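You operate a simulated robot arm through the tools that you are given. There is no shell and no other tool.

You are at the controls of a simulated robot arm. One attempt, no reset.

## Task
Put things in order on the top of the press bench. At the end: the yellow tag (marked "IN USE") from the top of the press bench stands where the ring with blue band stood; the clear cup with orange rim from the top of the press bench is in the shallow drain basket; the ring with blue band stands where the clear cup with orange rim stood; the green tube block stands where the yellow tag stood; whatever was shut is shut again. Leave all else as you found it, and nothing knocked over.

It is judged by the outcome, as a careful person would: the job done as asked, and still so three seconds after it is handed in. It fails if anything else is knocked over, pushed out of place, dropped, spilled or broken.

## Robot
A 6-joint arm with a two-finger gripper, fixed in place. Base frame: the origin is on the floor under the middle of its stand, x ahead of it, y to its left, z up; the work surface is at about z = 800. Readings come in mm, rad, newtons and seconds.
With the tool pointing down near the work surface it reaches from about 100 to 700 mm from the base axis. Its first joint turns from -1.152 to 1.152 rad. Payload 2.45 kg.
The TCP is the grasp point between the finger pads, 30 mm short of the fingertips. In the tool frame z runs along the fingers and y along their closing line. The gripper opens to 106 mm; its body begins 79 mm behind the TCP.
Orientation is that of the tool frame in the base frame, as a unit quaternion [w, x, y, z]. With the fingers straight down and closing along the base's y, the tool's x points along the base's -x, its y along +y and its z along -z.

## Interface
- The arm moves only by the tool arm_command. Its argument "deltas" is a list of rows, each a list of 3 entries, a list of its own where there are three numbers: the shift along the base's x, y, z in units of 20 mm (1.0 is 20 mm), then the turn, a rotation vector about the base's x, y, z in units of 5 degrees (1.0 is 5 degrees), then the opening, from 0 (shut) to 1 (fully open). In form: [[[x, y, z], [ax, ay, az], claw], ...]. A call has 1 to 20 rows; each row shifts and turns the commanded pose from where the row before left it. A call with a number of a shift or a turn outside -1 to 1 is refused whole. Each row takes 0.2 s and may step no farther than 50 mm and 0.15 rad from the row before; otherwise, or with a gripper value out of range, the whole call is refused. Where a pose cannot be reached the arm comes as near as it can. A force on the tool above 40 N (or 10 N above the force at the start of the call, whichever is more), or a blocked arm, ends the call early, and 0.2 s more pass. The fingers move at their own pace (about 153 mm/s each) and stop on an object; they squeeze with about 34 N. The grip force told is the motor's: it shows also when the fingers shut on nothing. Time passes only in rows, and 0.2 s behind the last, so rows that do not move let the fingers close. The reply holds the time, the measured pose of the TCP, the force on the tool along the base axes, the opening and the grip force, in the units named above and with some noise, with the torque about the TCP (base axes, N m) and any sound that the robot's microphone picked up, and new pictures: "views" is both (left out), scene, wrist or none.
- Cameras (640 x 400 px; columns grow to the right, rows downward): "scene" is fixed at [44.5, 400.1, 1413.3]; the picture's right is [-0.88, -0.47, 0.00], its down [-0.23, 0.43, -0.87] and it looks along [0.41, -0.77, -0.48] (base axes); focal length 328 px, centre (320, 200). "wrist" rides on the gripper at [76, -2, -106] in the tool frame; the picture's right is [0.02, 1.00, 0.00], its down [-0.78, 0.02, -0.62] and it looks along [-0.62, 0.01, 0.78] (tool axes); focal length 247 px, centre (320, 200). There is no depth. A picture from a camera that has moved, and an enlarged one, comes with that camera's place and axes in the base frame and with its lens.
- close_up(camera, box): a new picture of the part [left, top, right, bottom] of that camera's present view, enlarged. The clock stands still meanwhile.
- finish_job(): hands the job in; it is judged then, once.

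Nothing tells you positions but the pictures and the camera data. Unless the task says otherwise, let go and move clear before handing in.

The tools are called by a JSON object that holds its "method" and its "body". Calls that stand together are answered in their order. arm_command: Moves the arm, as the interface text tells. Its arguments: {"type":"object","properties":{"deltas":{"type":"array"},"views":{"type":"string","enum":["both","scene","wrist","none"]}},"required":["deltas"]} The other tools are called the same way: close_up (camera, box) takes an enlarged picture of a part of a camera's view; finish_job () hands the job in.

At the start:

```text
clock: 0.0
eef_pos: [385.3, -138.0, 1110.7]
orientation: [0.0, 0.0, 1.0, -0.001]
force: [0.5, -0.6, 0.1]
wrist_torque: [0.0, 0.0, 0.0]
finger_gap: 105.9
gripper_force: 0.0
```

scene: 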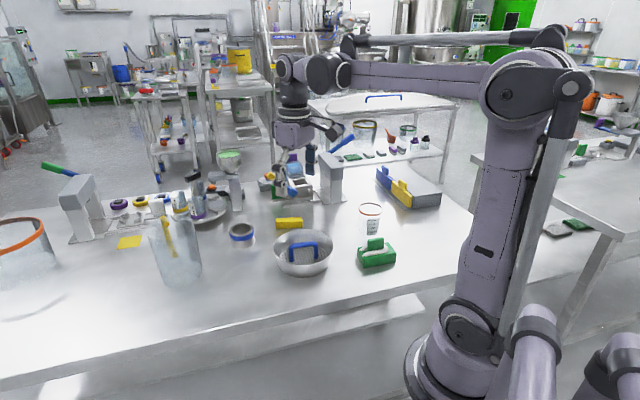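
wrist: 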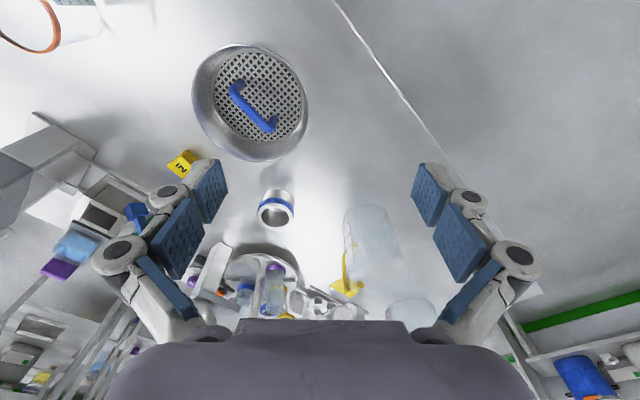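

I see a bench with a round metal basket (with a blue-handled lid/plate inside), a ring with a blue band, a yellow tag, a cup with an orange rim and a green block. I'll look closer before moving.

{"method": "close_up", "body": {"camera": "scene", "box": [220, 180, 420, 305]}}

{"method": "close_up", "body": {"camera": "scene", "box": [40, 130, 360, 330]}}

{"method": "close_up", "body": {"camera": "wrist", "box": [140, 30, 460, 230]}}

{"method": "close_up", "body": {"camera": "wrist", "box": [0, 0, 640, 400]}}

```text
3.20 times, centred on (320, 242) of scene
camera zoom: at [44.5, 400.1, 1413.3], right [-0.88, -0.47, 0.0], down [-0.23, 0.43, -0.87], along [0.41, -0.77, -0.48], focal length 1048 px, centre (320, 64)
```

zoom: 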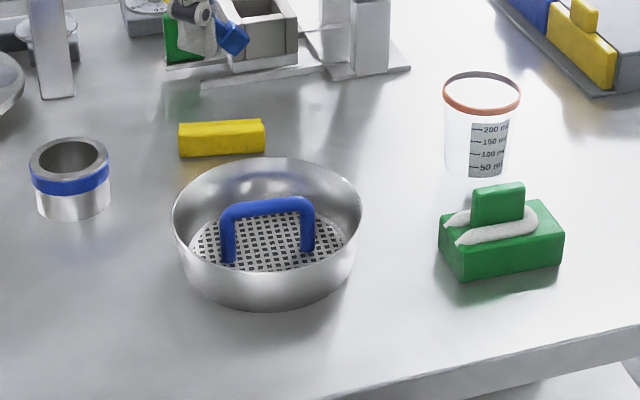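

```text
2.00 times, centred on (200, 230) of scene
camera zoom: at [44.5, 400.1, 1413.3], right [-0.88, -0.47, 0.0], down [-0.23, 0.43, -0.87], along [0.41, -0.77, -0.48], focal length 655 px, centre (560, 140)
```

zoom: 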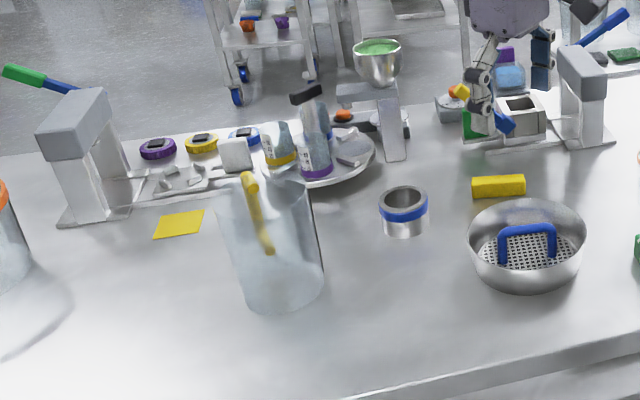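

```text
2.00 times, centred on (300, 130) of wrist
camera zoom: at [309.1, -139.7, 1215.7], right [-0.02, 1.0, 0.0], down [0.78, 0.02, 0.62], along [0.62, 0.01, -0.78], focal length 494 px, centre (360, 340)
```

zoom: 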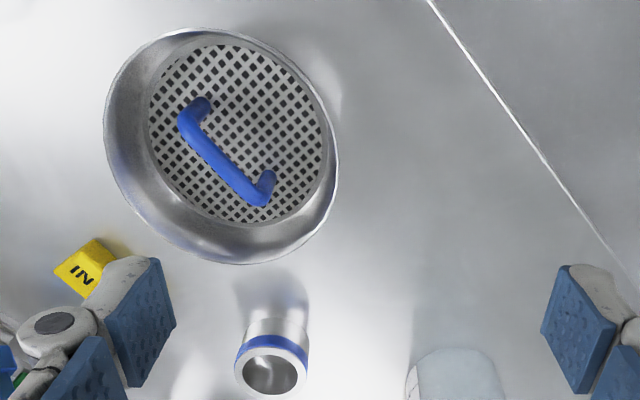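

```text
1.00 times, centred on (320, 200) of wrist (not enlarged: the box is as wide or as high as the picture)
camera zoom: at [309.1, -139.7, 1215.7], right [-0.02, 1.0, 0.0], down [0.78, 0.02, 0.62], along [0.62, 0.01, -0.78], focal length 247 px, centre (320, 200)
```

zoom: 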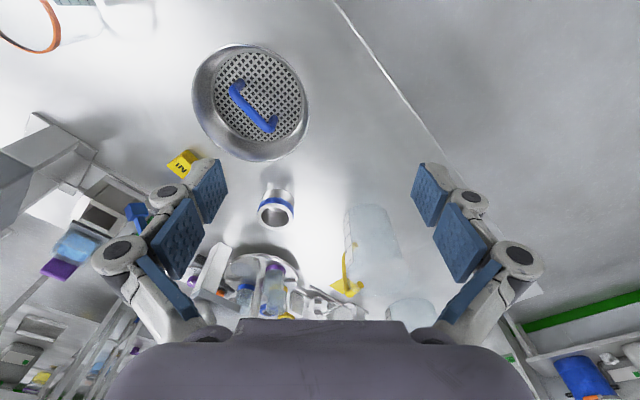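

I see the bench items. By triangulation I place the basket near (440,-243), the ring near (650,-228), the cup near (327,-465), the tag near (570,-375) and the green block near (256,-340). I'll bring the wrist camera over the basket to measure it more closely.

{"method": "arm_command", "body": {"deltas": [[[-0.73, -0.875, -0.6], [0, 0, 0], 1], [[-0.73, -0.875, -0.6], [0, 0, 0], 1], [[-0.73, -0.875, -0.6], [0, 0, 0], 1], [[-0.73, -0.875, -0.6], [0, 0, 0], 1], [[-0.73, -0.875, -0.6], [0, 0, 0], 1], [[-0.73, -0.875, -0.6], [0, 0, 0], 1], [[0, 0, 0], [0, 0, 0], 1]]}}

```text
clock: 1.6
eef_pos: [295.3, -243.0, 1038.2]
orientation: [0.001, -0.001, 1.0, 0.0]
force: [-0.3, -0.4, 0.8]
wrist_torque: [0.0, 0.02, 0.02]
finger_gap: 105.9
gripper_force: 0.0
camera wrist: at [220.6, -245.2, 1143.8], right [-0.02, 1.0, 0.0], down [0.78, 0.02, 0.62], along [0.62, 0.01, -0.78], focal length 247 px, centre (320, 200)
```

scene: 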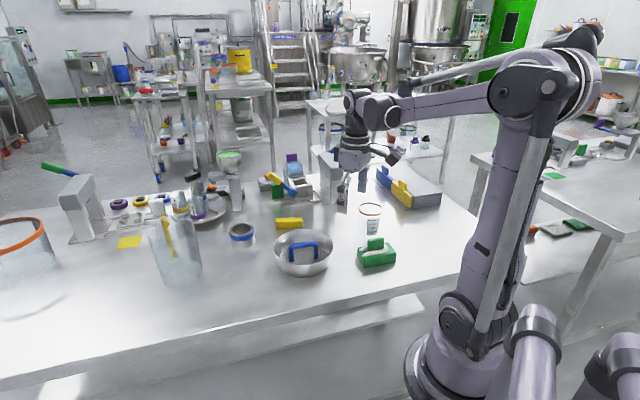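
wrist: 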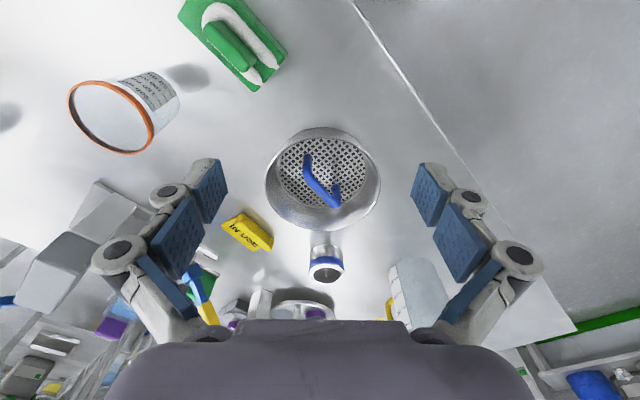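

The view is good now, with all five objects visible. I'll enlarge each of them.

{"method": "close_up", "body": {"camera": "wrist", "box": [240, 110, 400, 210]}}

{"method": "close_up", "body": {"camera": "wrist", "box": [40, 0, 300, 162]}}

{"method": "close_up", "body": {"camera": "wrist", "box": [190, 180, 370, 292]}}

{"method": "close_up", "body": {"camera": "scene", "box": [220, 180, 420, 305]}}

```text
4.00 times, centred on (320, 160) of wrist
camera zoom: at [220.6, -245.2, 1143.8], right [-0.02, 1.0, 0.0], down [0.78, 0.02, 0.62], along [0.62, 0.01, -0.78], focal length 988 px, centre (320, 360)
```

zoom: 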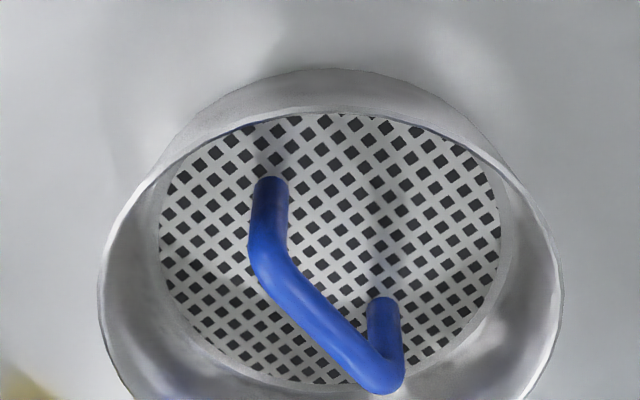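

```text
2.46 times, centred on (170, 81) of wrist
camera zoom: at [220.6, -245.2, 1143.8], right [-0.02, 1.0, 0.0], down [0.78, 0.02, 0.62], along [0.62, 0.01, -0.78], focal length 608 px, centre (689, 493)
```

zoom: 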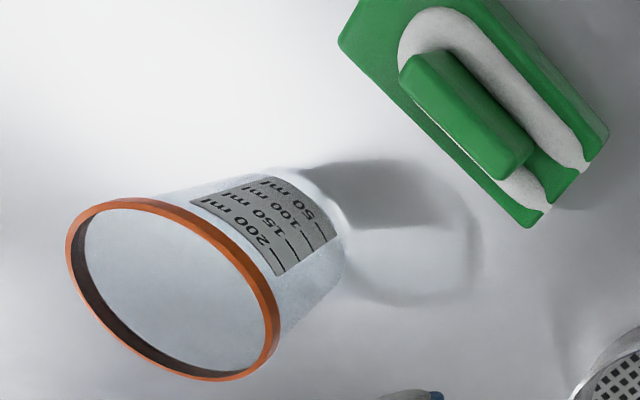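

```text
3.56 times, centred on (280, 236) of wrist
camera zoom: at [220.6, -245.2, 1143.8], right [-0.02, 1.0, 0.0], down [0.78, 0.02, 0.62], along [0.62, 0.01, -0.78], focal length 878 px, centre (462, 72)
```

zoom: 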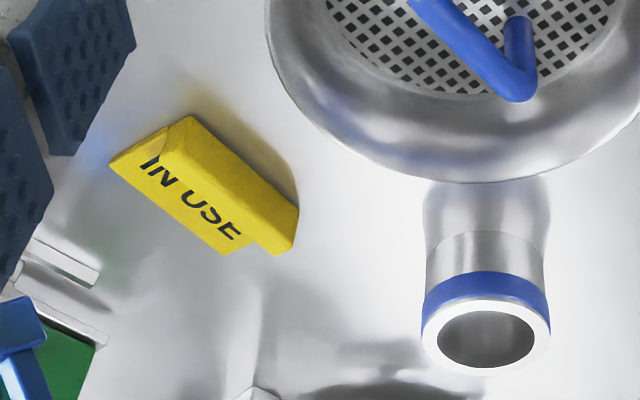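

```text
3.20 times, centred on (320, 242) of scene
camera zoom: at [44.5, 400.1, 1413.3], right [-0.88, -0.47, 0.0], down [-0.23, 0.43, -0.87], along [0.41, -0.77, -0.48], focal length 1048 px, centre (320, 64)
```

zoom: 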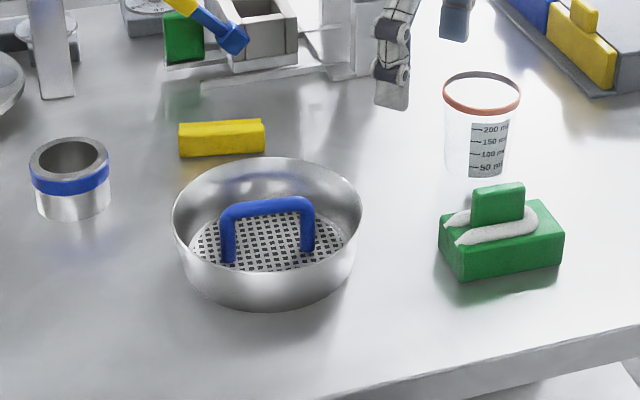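

The perforated disc looks like the basket's floor, with a blue arch handle standing on it. I'll move in closer over the basket to confirm the floor height and see how much room there is beside the handle.

{"method": "arm_command", "body": {"deltas": [[[0.85, 0, -0.88], [0, 0, 0], 1], [[0.85, 0, -0.88], [0, 0, 0], 1], [[0.85, 0, -0.88], [0, 0, 0], 1], [[0.85, 0, -0.88], [0, 0, 0], 1], [[0.85, 0, -0.88], [0, 0, 0], 1], [[0, 0, 0], [0, 0, 0], 1]], "views": "wrist"}}

{"method": "close_up", "body": {"camera": "wrist", "box": [200, 0, 440, 150]}}

```text
clock: 3.0
eef_pos: [382.6, -242.0, 952.2]
orientation: [0.0, 0.001, 1.0, -0.001]
force: [-0.9, -0.7, -0.5]
wrist_torque: [0.01, 0.0, 0.01]
finger_gap: 105.8
gripper_force: 0.0
camera wrist: at [307.0, -245.0, 1057.8], right [-0.02, 1.0, 0.0], down [0.78, 0.02, 0.62], along [0.62, 0.01, -0.78], focal length 247 px, centre (320, 200)
```

wrist: 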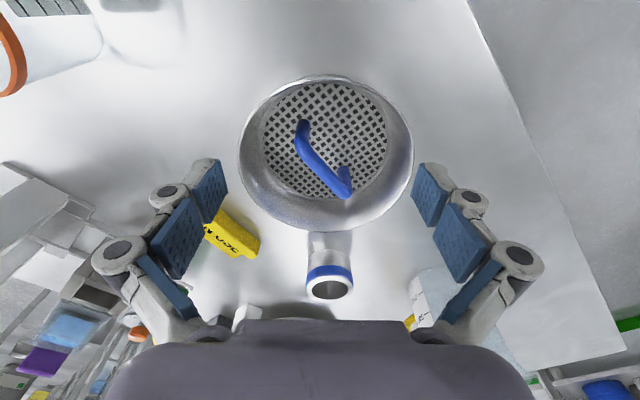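

```text
2.67 times, centred on (320, 75) of wrist
camera zoom: at [307.0, -245.0, 1057.8], right [-0.02, 1.0, 0.0], down [0.78, 0.02, 0.62], along [0.62, 0.01, -0.78], focal length 659 px, centre (320, 533)
```

zoom: 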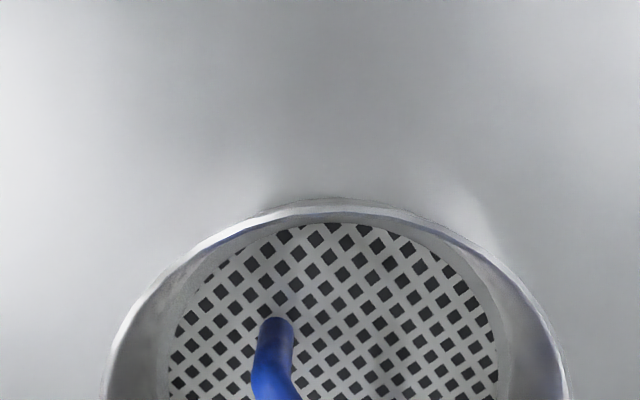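

{"method": "close_up", "body": {"camera": "wrist", "box": [224, 70, 424, 195]}}

{"method": "close_up", "body": {"camera": "wrist", "box": [264, 130, 424, 230]}}

```text
3.20 times, centred on (324, 132) of wrist
camera zoom: at [307.0, -245.0, 1057.8], right [-0.02, 1.0, 0.0], down [0.78, 0.02, 0.62], along [0.62, 0.01, -0.78], focal length 790 px, centre (307, 416)
```

zoom: 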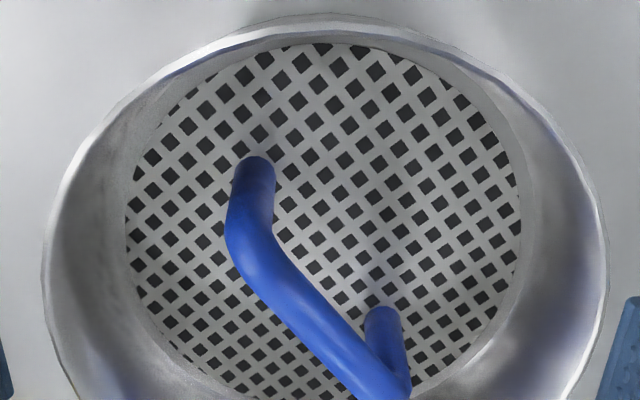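

```text
4.00 times, centred on (344, 180) of wrist
camera zoom: at [307.0, -245.0, 1057.8], right [-0.02, 1.0, 0.0], down [0.78, 0.02, 0.62], along [0.62, 0.01, -0.78], focal length 988 px, centre (224, 280)
```

zoom: 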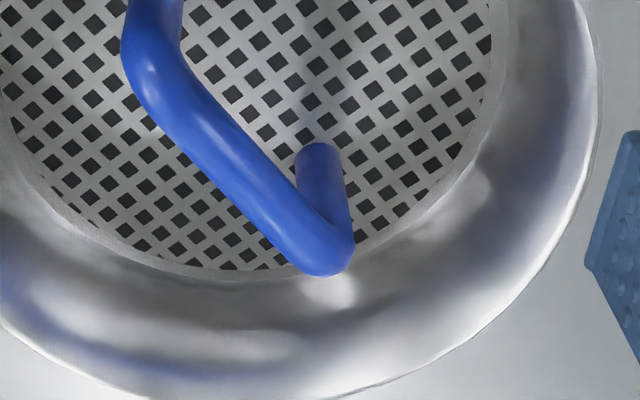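

The floor disc is at z≈805 and the basket centre is about (438,-237). The handle runs along about 40° from x, so there is just room for the cup on either side. I'll turn the gripper parallel to the handle and go look at the cup.

{"method": "arm_command", "body": {"deltas": [[[-0.563, -0.775, 0.1], [0, 0, -1], 1], [[-0.563, -0.775, 0.1], [0, 0, -1], 1], [[-0.563, -0.775, 0.1], [0, 0, -1], 1], [[-0.563, -0.775, 0.1], [0, 0, -1], 1], [[-0.563, -0.775, 0.1], [0, 0, -1], 1], [[-0.563, -0.775, 0.1], [0, 0, -1], 1], [[-0.563, -0.775, 0.1], [0, 0, -1], 1], [[-0.563, -0.775, 0.1], [0, 0, -1], 1], [[-0.563, -0.775, 0.1], [0, 0, -1], 1], [[-0.563, -0.775, 0.1], [0, 0, -1], 1], [[0, 0, 0], [0, 0, 0], 1]]}}

{"method": "close_up", "body": {"camera": "wrist", "box": [220, 80, 420, 205]}}

{"method": "close_up", "body": {"camera": "wrist", "box": [0, 0, 640, 400]}}

```text
clock: 5.4
eef_pos: [269.3, -397.6, 969.6]
orientation: [0.001, 0.423, 0.906, -0.002]
force: [0.8, -0.1, 0.3]
wrist_torque: [-0.02, -0.02, -0.01]
finger_gap: 106.1
gripper_force: 0.1
camera wrist: at [220.2, -339.9, 1075.4], right [0.75, 0.66, 0.0], down [0.52, -0.59, 0.62], along [0.41, -0.47, -0.78], focal length 247 px, centre (320, 200)
```

scene: 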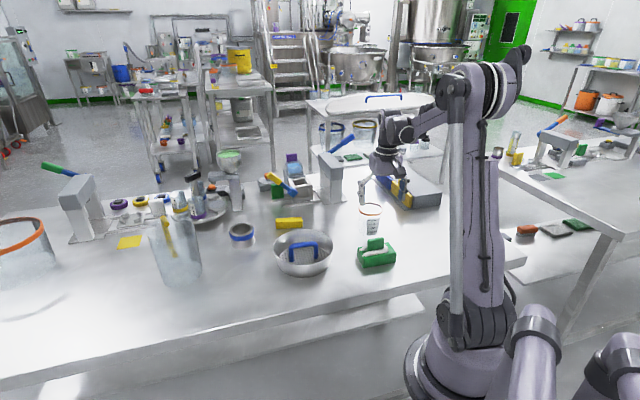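
wrist: 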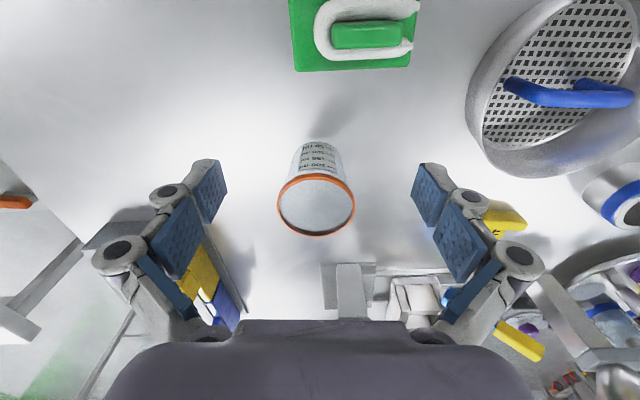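

```text
3.20 times, centred on (320, 142) of wrist
camera zoom: at [220.2, -339.9, 1075.4], right [0.75, 0.66, 0.0], down [0.52, -0.59, 0.62], along [0.41, -0.47, -0.78], focal length 790 px, centre (320, 384)
```

zoom: 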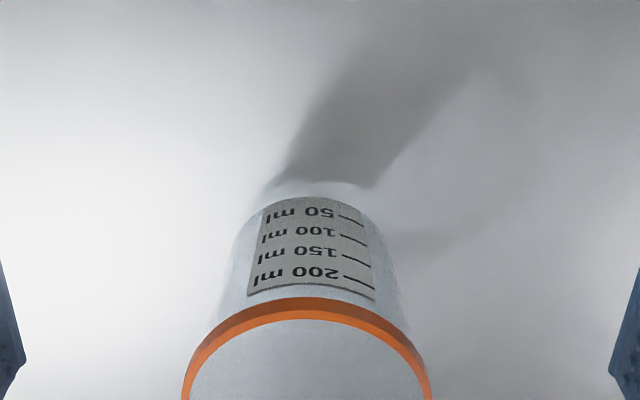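

```text
1.00 times, centred on (320, 200) of wrist (not enlarged: the box is as wide or as high as the picture)
camera zoom: at [220.2, -339.9, 1075.4], right [0.75, 0.66, 0.0], down [0.52, -0.59, 0.62], along [0.41, -0.47, -0.78], focal length 247 px, centre (320, 200)
```

zoom: 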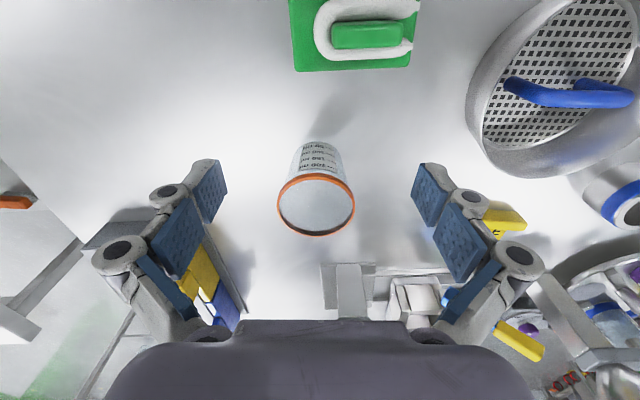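

The cup rim centre is near (321,-461) with its top at about 892. I'll move above it, check the alignment, then go down.

{"method": "arm_command", "body": {"deltas": [[[0.64, -0.785, 0], [0, 0, 0], 1], [[0.64, -0.785, 0], [0, 0, 0], 1], [[0.64, -0.785, 0], [0, 0, 0], 1], [[0.64, -0.785, 0], [0, 0, 0], 1], [[0, 0, 0], [0, 0, 0], 1]]}}

```text
clock: 6.6
eef_pos: [320.8, -460.7, 970.2]
orientation: [0.0, 0.423, 0.906, -0.002]
force: [-0.1, 0.1, 0.3]
wrist_torque: [-0.01, 0.03, 0.0]
finger_gap: 106.0
gripper_force: 0.1
camera wrist: at [271.3, -403.3, 1076.1], right [0.75, 0.66, 0.0], down [0.52, -0.59, 0.62], along [0.41, -0.47, -0.78], focal length 247 px, centre (320, 200)
```

scene: 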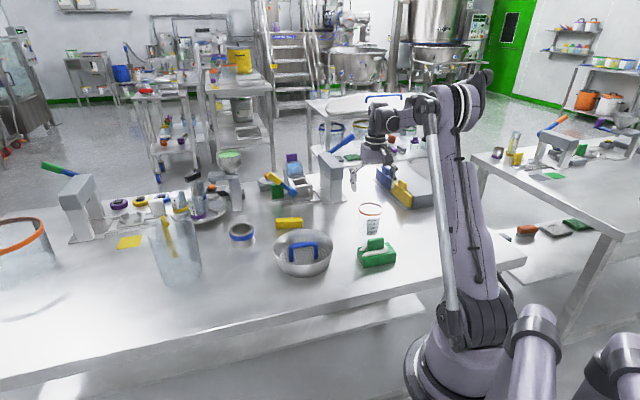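
wrist: 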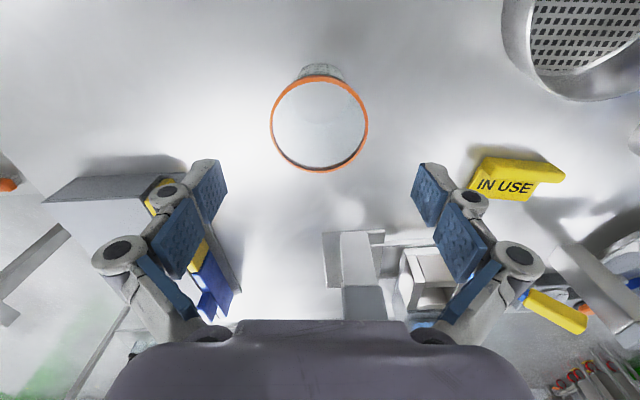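

The gripper is centred over the cup to within about a millimetre. I'll descend and grip it near the rim.

{"method": "arm_command", "body": {"deltas": [[[0, 0, -0.9], [0, 0, 0], 1], [[0, 0, -0.9], [0, 0, 0], 1], [[0, 0, -0.9], [0, 0, 0], 1], [[0, 0, -0.9], [0, 0, 0], 1], [[0, 0, -0.9], [0, 0, 0], 1], [[0, 0, 0], [0, 0, 0], 1], [[0, 0, 0], [0, 0, 0], 0.6], [[0, 0, 0], [0, 0, 0], 0.6], [[0, 0, 0], [0, 0, 0], 0.6]]}}

{"method": "close_up", "body": {"camera": "scene", "box": [310, 140, 470, 240]}}

```text
clock: 8.6
eef_pos: [321.5, -460.7, 880.1]
orientation: [0.001, 0.423, 0.906, -0.001]
force: [-0.4, 0.0, 12.8]
wrist_torque: [0.02, -0.08, -0.04]
finger_gap: 71.1
gripper_force: 34.2
camera wrist: at [271.3, -402.9, 986.5], right [0.75, 0.66, 0.0], down [0.52, -0.59, 0.62], along [0.41, -0.47, -0.78], focal length 247 px, centre (320, 200)
```

scene: 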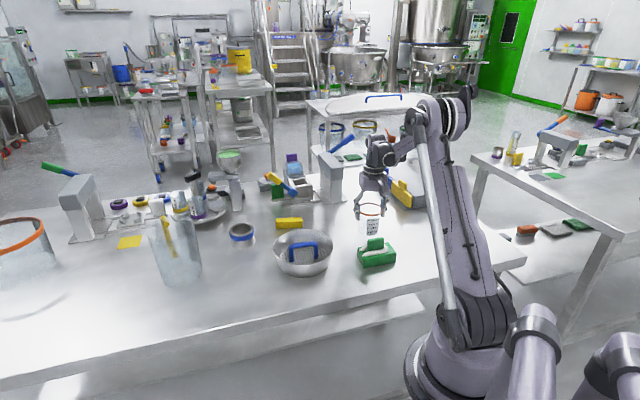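
wrist: 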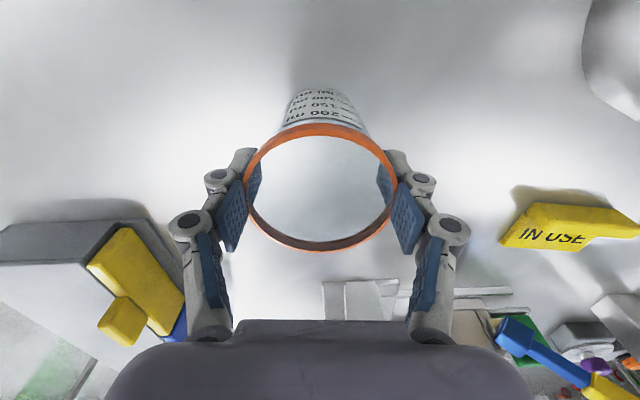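

```text
4.00 times, centred on (390, 190) of scene
camera zoom: at [44.3, 400.3, 1413.2], right [-0.88, -0.47, 0.0], down [-0.23, 0.43, -0.87], along [0.41, -0.77, -0.48], focal length 1311 px, centre (40, 240)
```

zoom: 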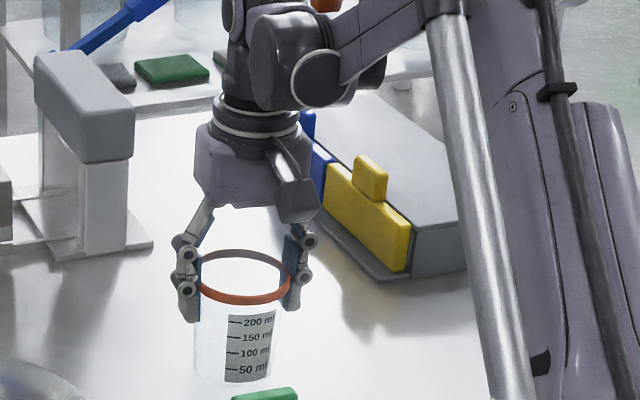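

The cup is gripped at a 71 mm gap. I'll enlarge the scene view to measure the cup's base before lifting.

{"method": "close_up", "body": {"camera": "scene", "box": [345, 195, 393, 241]}}

{"method": "close_up", "body": {"camera": "wrist", "box": [200, 60, 440, 210]}}

```text
8.70 times, centred on (369, 218) of scene
camera zoom: at [44.3, 400.3, 1413.2], right [-0.88, -0.47, 0.0], down [-0.23, 0.43, -0.87], along [0.41, -0.77, -0.48], focal length 2849 px, centre (-106, 44)
```

zoom: 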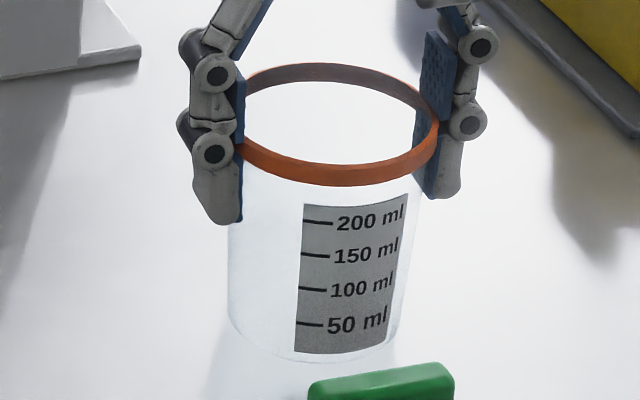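

```text
2.67 times, centred on (320, 135) of wrist
camera zoom: at [271.3, -402.9, 986.5], right [0.75, 0.66, 0.0], down [0.52, -0.59, 0.62], along [0.41, -0.47, -0.78], focal length 659 px, centre (320, 373)
```

zoom: 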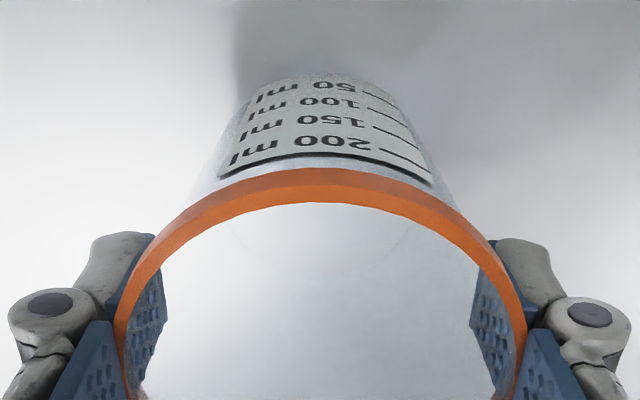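

Before moving, I'll take high-zoom views of the basket from the scene camera to pin down the gap beside the handle.

{"method": "close_up", "body": {"camera": "scene", "box": [270, 225, 336, 279]}}

{"method": "close_up", "body": {"camera": "scene", "box": [225, 205, 341, 279]}}

```text
7.41 times, centred on (303, 252) of scene
camera zoom: at [44.3, 400.3, 1413.2], right [-0.88, -0.47, 0.0], down [-0.23, 0.43, -0.87], along [0.41, -0.77, -0.48], focal length 2427 px, centre (446, -185)
```

zoom: 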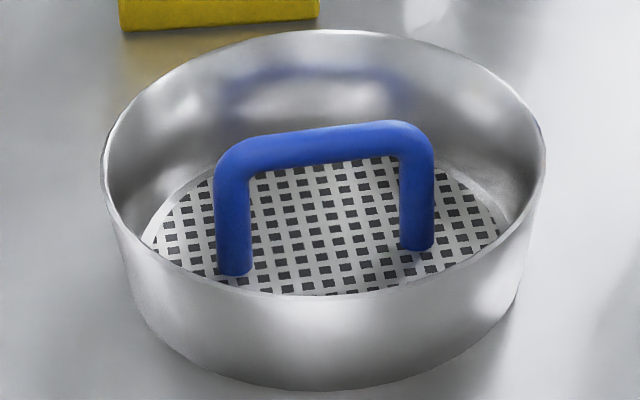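

```text
5.41 times, centred on (283, 242) of scene
camera zoom: at [44.3, 400.3, 1413.2], right [-0.88, -0.47, 0.0], down [-0.23, 0.43, -0.87], along [0.41, -0.77, -0.48], focal length 1771 px, centre (520, -27)
```

zoom: 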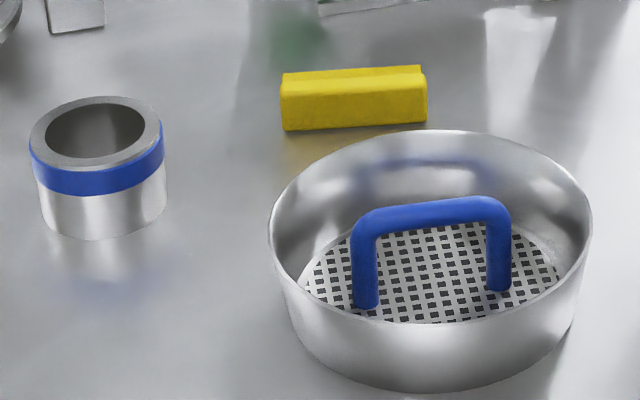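

The handle bar is about 13 mm thick with its top at about 851, and the floor radius is about 72 mm. The cup, with a base radius of about 32 mm, fits snugly at a 41 mm offset from the bar, so I'll target (465,-268). Now I'll lift the cup.

{"method": "arm_command", "body": {"deltas": [[[0, 0, 0.3], [0, 0, 0], 0.6], [[0, 0, 0.7], [0, 0, 0], 0.6], [[0, 0, 0.9], [0, 0, 0], 0.6], [[0, 0, 0.9], [0, 0, 0], 0.6], [[0, 0, 0.9], [0, 0, 0], 0.6], [[0, 0, 0.8], [0, 0, 0], 0.6], [[0, 0, 0], [0, 0, 0], 0.6]]}}

{"method": "close_up", "body": {"camera": "scene", "box": [325, 140, 421, 200]}}

```text
clock: 10.2
eef_pos: [318.7, -460.7, 969.5]
orientation: [0.0, 0.423, 0.906, -0.002]
force: [0.1, -0.4, 0.3]
wrist_torque: [-0.02, 0.01, -0.01]
finger_gap: 71.3
gripper_force: 34.2
camera wrist: at [269.1, -402.5, 1076.8], right [0.75, 0.66, 0.0], down [0.52, -0.59, 0.62], along [0.41, -0.47, -0.78], focal length 247 px, centre (320, 200)
```

scene: 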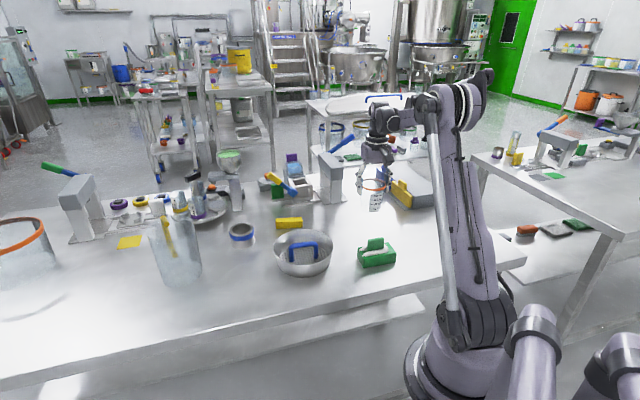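
wrist: 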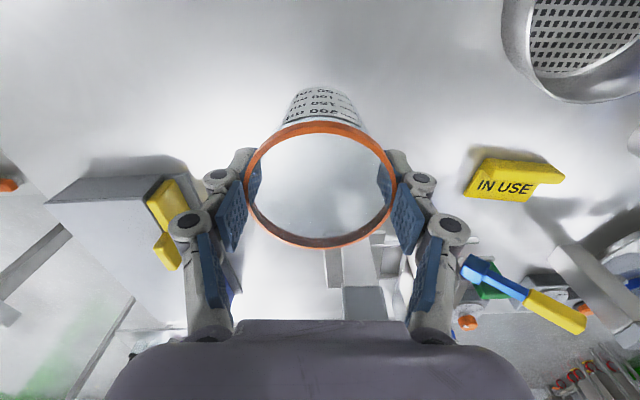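

```text
6.67 times, centred on (373, 170) of scene
camera zoom: at [44.5, 400.1, 1413.3], right [-0.88, -0.47, 0.0], down [-0.23, 0.43, -0.87], along [0.41, -0.77, -0.48], focal length 2184 px, centre (-33, 400)
```

zoom: 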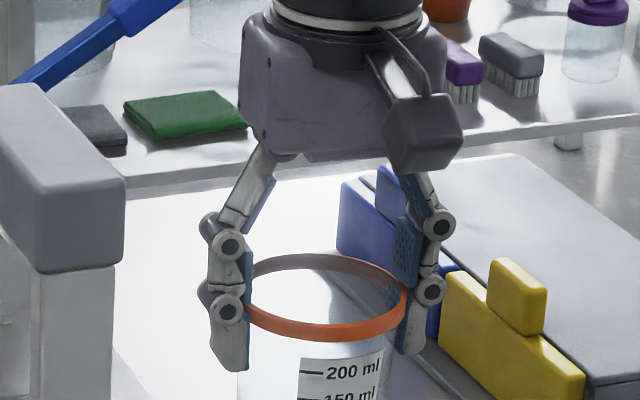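

The cup lifted cleanly and hangs straight. I'll carry it over the basket, staying high.

{"method": "arm_command", "body": {"deltas": [[[0.4, 0.53, 0], [0, 0, 0], 0.6], [[0.6, 0.8, 0], [0, 0, 0], 0.6], [[0.62, 0.83, 0], [0, 0, 0], 0.6], [[0.62, 0.83, 0], [0, 0, 0], 0.6], [[0.62, 0.83, 0], [0, 0, 0], 0.6], [[0.62, 0.83, 0], [0, 0, 0], 0.6], [[0.62, 0.83, 0], [0, 0, 0], 0.6], [[0.62, 0.83, 0], [0, 0, 0], 0.6], [[0.62, 0.83, 0], [0, 0, 0], 0.6], [[0.62, 0.83, 0], [0, 0, 0], 0.6], [[0.62, 0.83, 0], [0, 0, 0], 0.6], [[0.6, 0.84, 0], [0, 0, 0], 0.6], [[0, 0, 0], [0, 0, 0], 0.6]]}}

{"method": "close_up", "body": {"camera": "wrist", "box": [200, 0, 440, 150]}}

{"method": "close_up", "body": {"camera": "scene", "box": [245, 170, 365, 280]}}

```text
clock: 13.0
eef_pos: [465.7, -267.0, 970.7]
orientation: [0.001, 0.423, 0.906, -0.001]
force: [-0.3, -0.5, -0.6]
wrist_torque: [-0.01, -0.03, -0.01]
finger_gap: 71.1
gripper_force: 33.7
camera wrist: at [415.3, -210.6, 1076.9], right [0.75, 0.66, 0.0], down [0.52, -0.59, 0.62], along [0.41, -0.47, -0.78], focal length 247 px, centre (320, 200)
```

scene: 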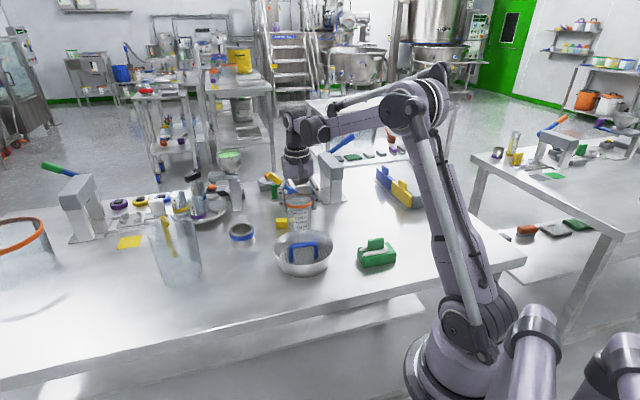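
wrist: 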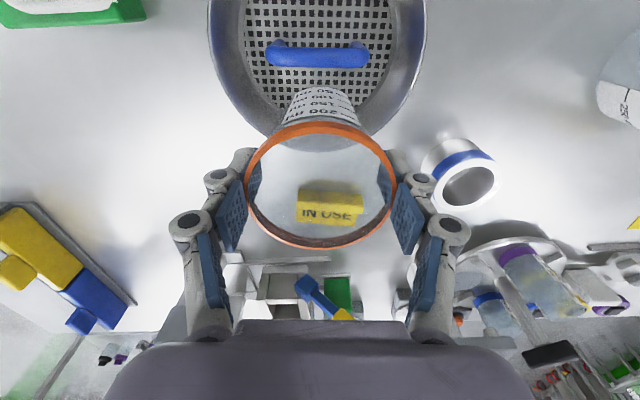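

```text
2.67 times, centred on (320, 75) of wrist
camera zoom: at [415.3, -210.6, 1076.9], right [0.75, 0.66, 0.0], down [0.52, -0.59, 0.62], along [0.41, -0.47, -0.78], focal length 659 px, centre (320, 533)
```

zoom: 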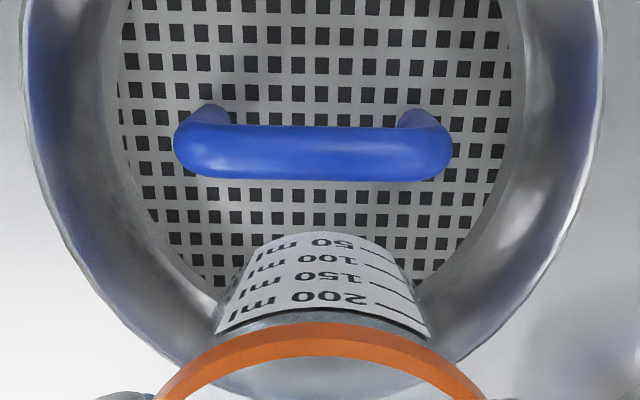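

```text
3.64 times, centred on (305, 225) of scene
camera zoom: at [44.5, 400.1, 1413.3], right [-0.88, -0.47, 0.0], down [-0.23, 0.43, -0.87], along [0.41, -0.77, -0.48], focal length 1192 px, centre (374, 109)
```

zoom: 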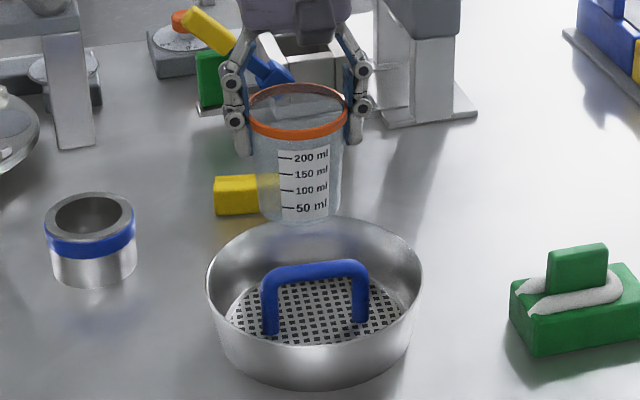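

The gripper is parallel to the handle and the cup is nearly in the right spot. I'll zoom in on the gap to fine-tune it before lowering.

{"method": "close_up", "body": {"camera": "wrist", "box": [220, 0, 420, 125]}}

{"method": "close_up", "body": {"camera": "wrist", "box": [260, 20, 380, 95]}}

```text
3.20 times, centred on (320, 62) of wrist
camera zoom: at [415.3, -210.6, 1076.9], right [0.75, 0.66, 0.0], down [0.52, -0.59, 0.62], along [0.41, -0.47, -0.78], focal length 790 px, centre (320, 640)
```

zoom: 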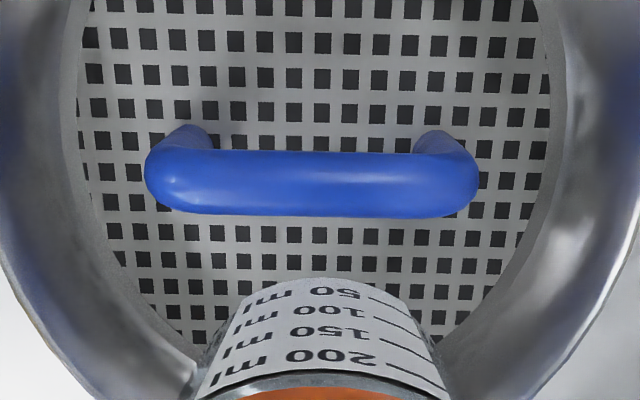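

```text
5.33 times, centred on (320, 58) of wrist
camera zoom: at [415.3, -210.6, 1076.9], right [0.75, 0.66, 0.0], down [0.52, -0.59, 0.62], along [0.41, -0.47, -0.78], focal length 1317 px, centre (320, 960)
```

zoom: 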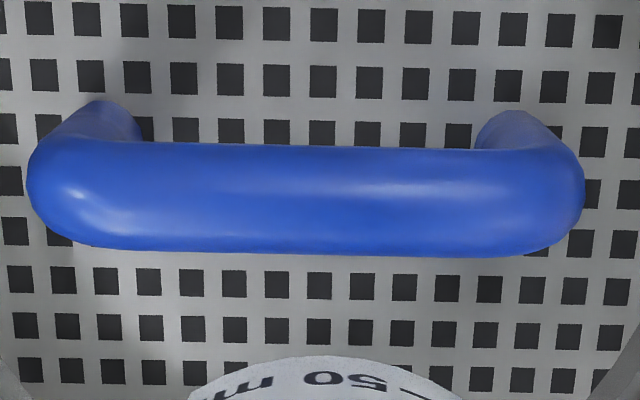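

The bar radius is about 7.4 mm and the cup sits roughly 43 mm from the bar, so I'll nudge it about 1.3 mm closer. Then I'll lower it partway and re-check.

{"method": "arm_command", "body": {"deltas": [[[-0.04, 0.05, -0.6], [0, 0, 0], 0.6], [[0, 0, -0.7], [0, 0, 0], 0.6], [[0, 0, 0], [0, 0, 0], 0.6]], "views": "none"}}

{"method": "close_up", "body": {"camera": "wrist", "box": [220, 0, 420, 125]}}

{"method": "close_up", "body": {"camera": "scene", "box": [260, 195, 346, 275]}}

```text
clock: 13.8
eef_pos: [462.6, -267.3, 943.9]
orientation: [0.0, 0.423, 0.906, -0.001]
force: [0.4, 0.8, -0.3]
wrist_torque: [-0.02, -0.01, 0.0]
finger_gap: 71.3
gripper_force: 34.5
```

```text
3.20 times, centred on (320, 62) of wrist
camera zoom: at [413.6, -210.0, 1050.5], right [0.75, 0.66, 0.0], down [0.52, -0.59, 0.62], along [0.41, -0.47, -0.78], focal length 790 px, centre (320, 640)
```

zoom: 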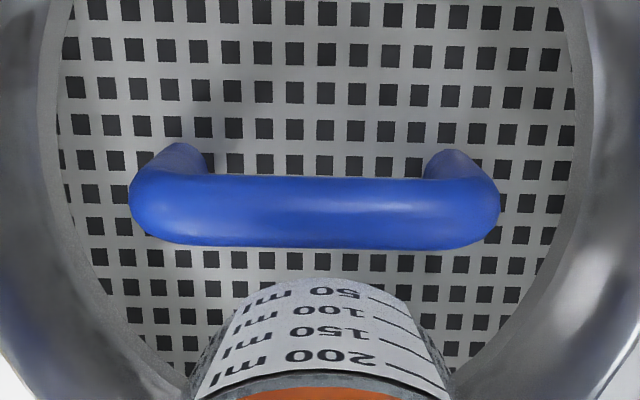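

```text
5.00 times, centred on (303, 235) of scene
camera zoom: at [44.5, 400.1, 1413.3], right [-0.88, -0.47, 0.0], down [-0.23, 0.43, -0.87], along [0.41, -0.77, -0.48], focal length 1638 px, centre (405, 25)
```

zoom: 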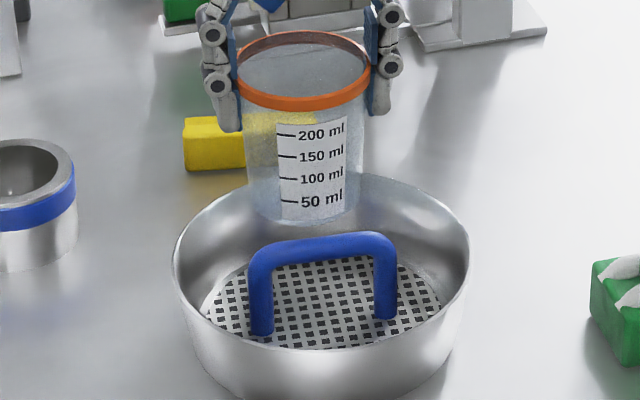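

There is about a 4 mm gap between the bar and the cup base, and the cup should just clear both bar and wall when seated. I'll keep lowering slowly.

{"method": "arm_command", "body": {"deltas": [[[0, 0, -0.5], [0, 0, 0], 0.6], [[0, 0, -0.5], [0, 0, 0], 0.6], [[0, 0, -0.5], [0, 0, 0], 0.6], [[0, 0, -0.5], [0, 0, 0], 0.6], [[0, 0, -0.25], [0, 0, 0], 0.6], [[0, 0, 0], [0, 0, 0], 0.6]], "views": "wrist"}}

{"method": "close_up", "body": {"camera": "wrist", "box": [220, 0, 420, 125]}}

{"method": "close_up", "body": {"camera": "scene", "box": [260, 195, 346, 275]}}

```text
clock: 15.2
eef_pos: [463.1, -266.6, 898.1]
orientation: [0.001, 0.422, 0.906, -0.001]
force: [-1.6, -0.9, 3.9]
wrist_torque: [0.06, 0.2, 0.0]
finger_gap: 71.1
gripper_force: 33.8
camera wrist: at [414.2, -209.4, 1004.9], right [0.75, 0.66, 0.0], down [0.52, -0.59, 0.62], along [0.41, -0.47, -0.78], focal length 247 px, centre (320, 200)
```

wrist: 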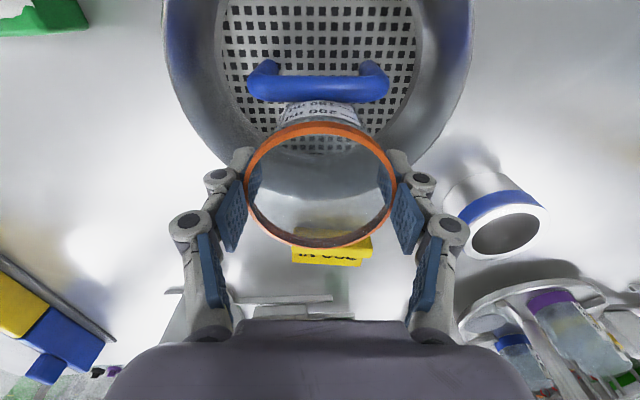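

```text
3.20 times, centred on (320, 62) of wrist
camera zoom: at [414.2, -209.4, 1004.9], right [0.75, 0.66, 0.0], down [0.52, -0.59, 0.62], along [0.41, -0.47, -0.78], focal length 790 px, centre (320, 640)
```

zoom: 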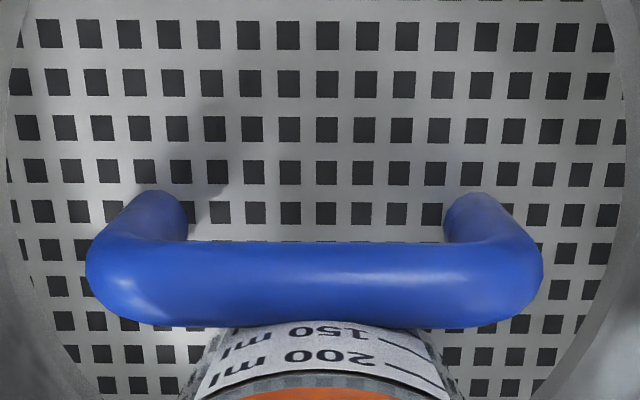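

```text
5.00 times, centred on (303, 235) of scene
camera zoom: at [44.4, 400.2, 1413.3], right [-0.88, -0.47, 0.0], down [-0.23, 0.43, -0.87], along [0.41, -0.77, -0.48], focal length 1638 px, centre (405, 25)
```

zoom: 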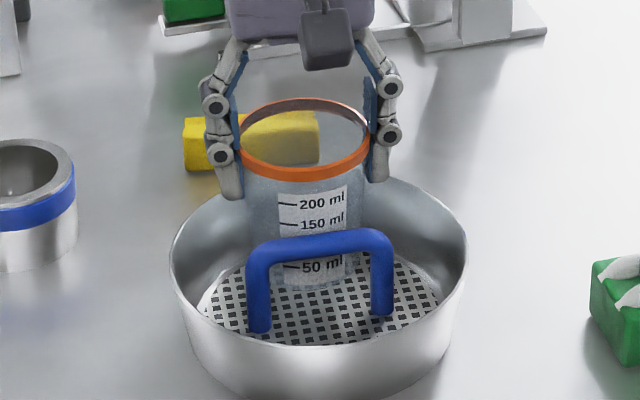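

There is light contact (about 4 N) and the basket may have shifted slightly, so I'm comparing the same scene view of the basket as before.

{"method": "close_up", "body": {"camera": "scene", "box": [270, 225, 336, 279]}}

{"method": "close_up", "body": {"camera": "wrist", "box": [160, 0, 480, 200]}}

```text
7.41 times, centred on (303, 252) of scene
camera zoom: at [44.4, 400.2, 1413.3], right [-0.88, -0.47, 0.0], down [-0.23, 0.43, -0.87], along [0.41, -0.77, -0.48], focal length 2427 px, centre (446, -185)
```

zoom: 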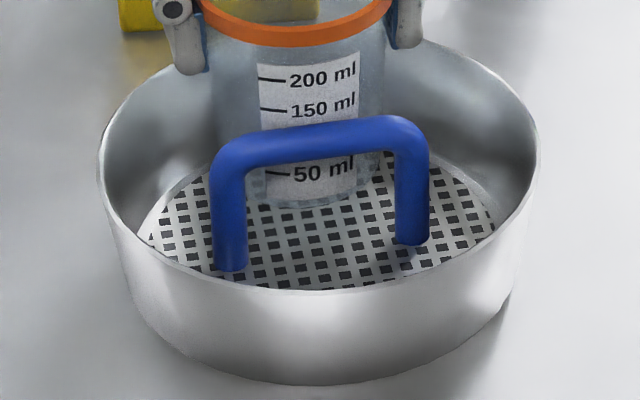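

```text
2.00 times, centred on (320, 100) of wrist
camera zoom: at [414.2, -209.4, 1004.9], right [0.75, 0.66, 0.0], down [0.52, -0.59, 0.62], along [0.41, -0.47, -0.78], focal length 494 px, centre (320, 400)
```

zoom: 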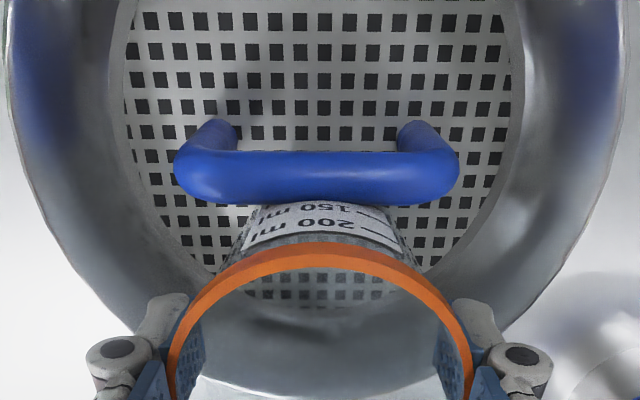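

The basket slid about 3.7 mm because the cup's base touched the sloping wall while the bar sits close on the other side; flat, it is a few mm too wide. A 5° outward lean lets it seat in the wall corner, resting against the handle, so I'll raise slightly, tilt, shift and lower again.

{"method": "arm_command", "body": {"deltas": [[[0, 0, 0.3], [0, 0, 0], 0.6], [[0.075, -0.085, 0.1], [0.376, 0.329, 0], 0.6], [[0.075, -0.085, 0], [0.376, 0.329, 0], 0.6], [[0, 0, 0], [0, 0, 0], 0.6]], "views": "wrist"}}

{"method": "close_up", "body": {"camera": "scene", "box": [270, 225, 336, 279]}}

{"method": "close_up", "body": {"camera": "wrist", "box": [220, 0, 420, 125]}}

```text
clock: 16.2
eef_pos: [466.1, -271.0, 907.0]
orientation: [-0.041, 0.422, 0.906, 0.016]
force: [-0.7, -0.2, -0.8]
wrist_torque: [0.0, 0.01, -0.02]
finger_gap: 71.0
gripper_force: 34.6
camera wrist: at [423.2, -220.4, 1019.2], right [0.75, 0.66, 0.0], down [0.55, -0.63, 0.55], along [0.36, -0.42, -0.83], focal length 247 px, centre (320, 200)
```

wrist: 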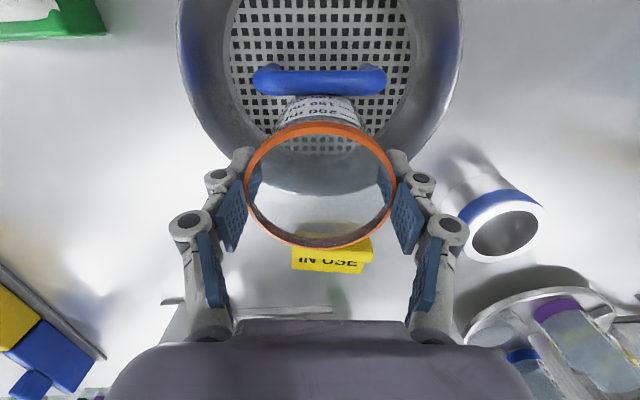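

```text
7.41 times, centred on (303, 252) of scene
camera zoom: at [44.5, 400.1, 1413.3], right [-0.88, -0.47, 0.0], down [-0.23, 0.43, -0.87], along [0.41, -0.77, -0.48], focal length 2427 px, centre (446, -185)
```

zoom: 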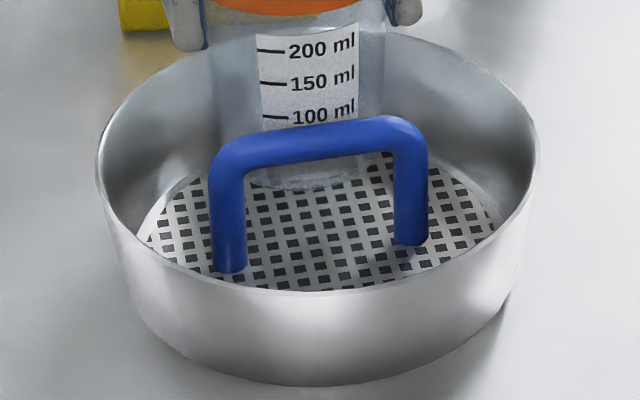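

```text
3.20 times, centred on (320, 62) of wrist
camera zoom: at [423.2, -220.4, 1019.2], right [0.75, 0.66, 0.0], down [0.55, -0.63, 0.55], along [0.36, -0.42, -0.83], focal length 790 px, centre (320, 640)
```

zoom: 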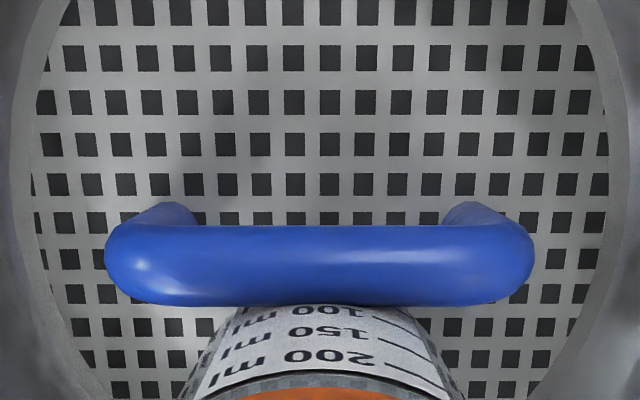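

The tilted cup hangs free with no force. I'll lower it in small steps.

{"method": "arm_command", "body": {"deltas": [[[0, 0, -0.3], [0, 0, 0], 0.6], [[0, 0, -0.3], [0, 0, 0], 0.6], [[0, 0, 0], [0, 0, 0], 0.6]], "views": "none"}}

{"method": "close_up", "body": {"camera": "scene", "box": [270, 225, 336, 279]}}

{"method": "close_up", "body": {"camera": "wrist", "box": [220, 0, 420, 125]}}

```text
clock: 17.0
eef_pos: [466.6, -270.7, 894.5]
orientation: [-0.04, 0.422, 0.906, 0.016]
force: [0.3, 0.2, -1.5]
wrist_torque: [-0.01, -0.02, -0.01]
finger_gap: 71.2
gripper_force: 34.2
```

```text
7.41 times, centred on (303, 252) of scene
camera zoom: at [44.5, 400.1, 1413.3], right [-0.88, -0.47, 0.0], down [-0.23, 0.43, -0.87], along [0.41, -0.77, -0.48], focal length 2427 px, centre (446, -185)
```

zoom: 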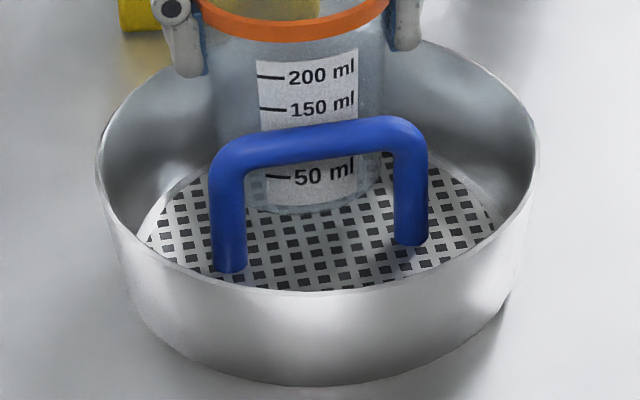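

```text
3.20 times, centred on (320, 62) of wrist
camera zoom: at [423.5, -219.9, 1007.3], right [0.75, 0.66, 0.0], down [0.55, -0.63, 0.55], along [0.36, -0.42, -0.83], focal length 790 px, centre (320, 640)
```

zoom: 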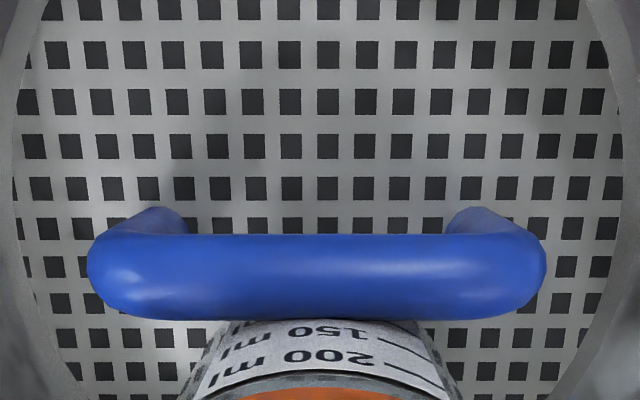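

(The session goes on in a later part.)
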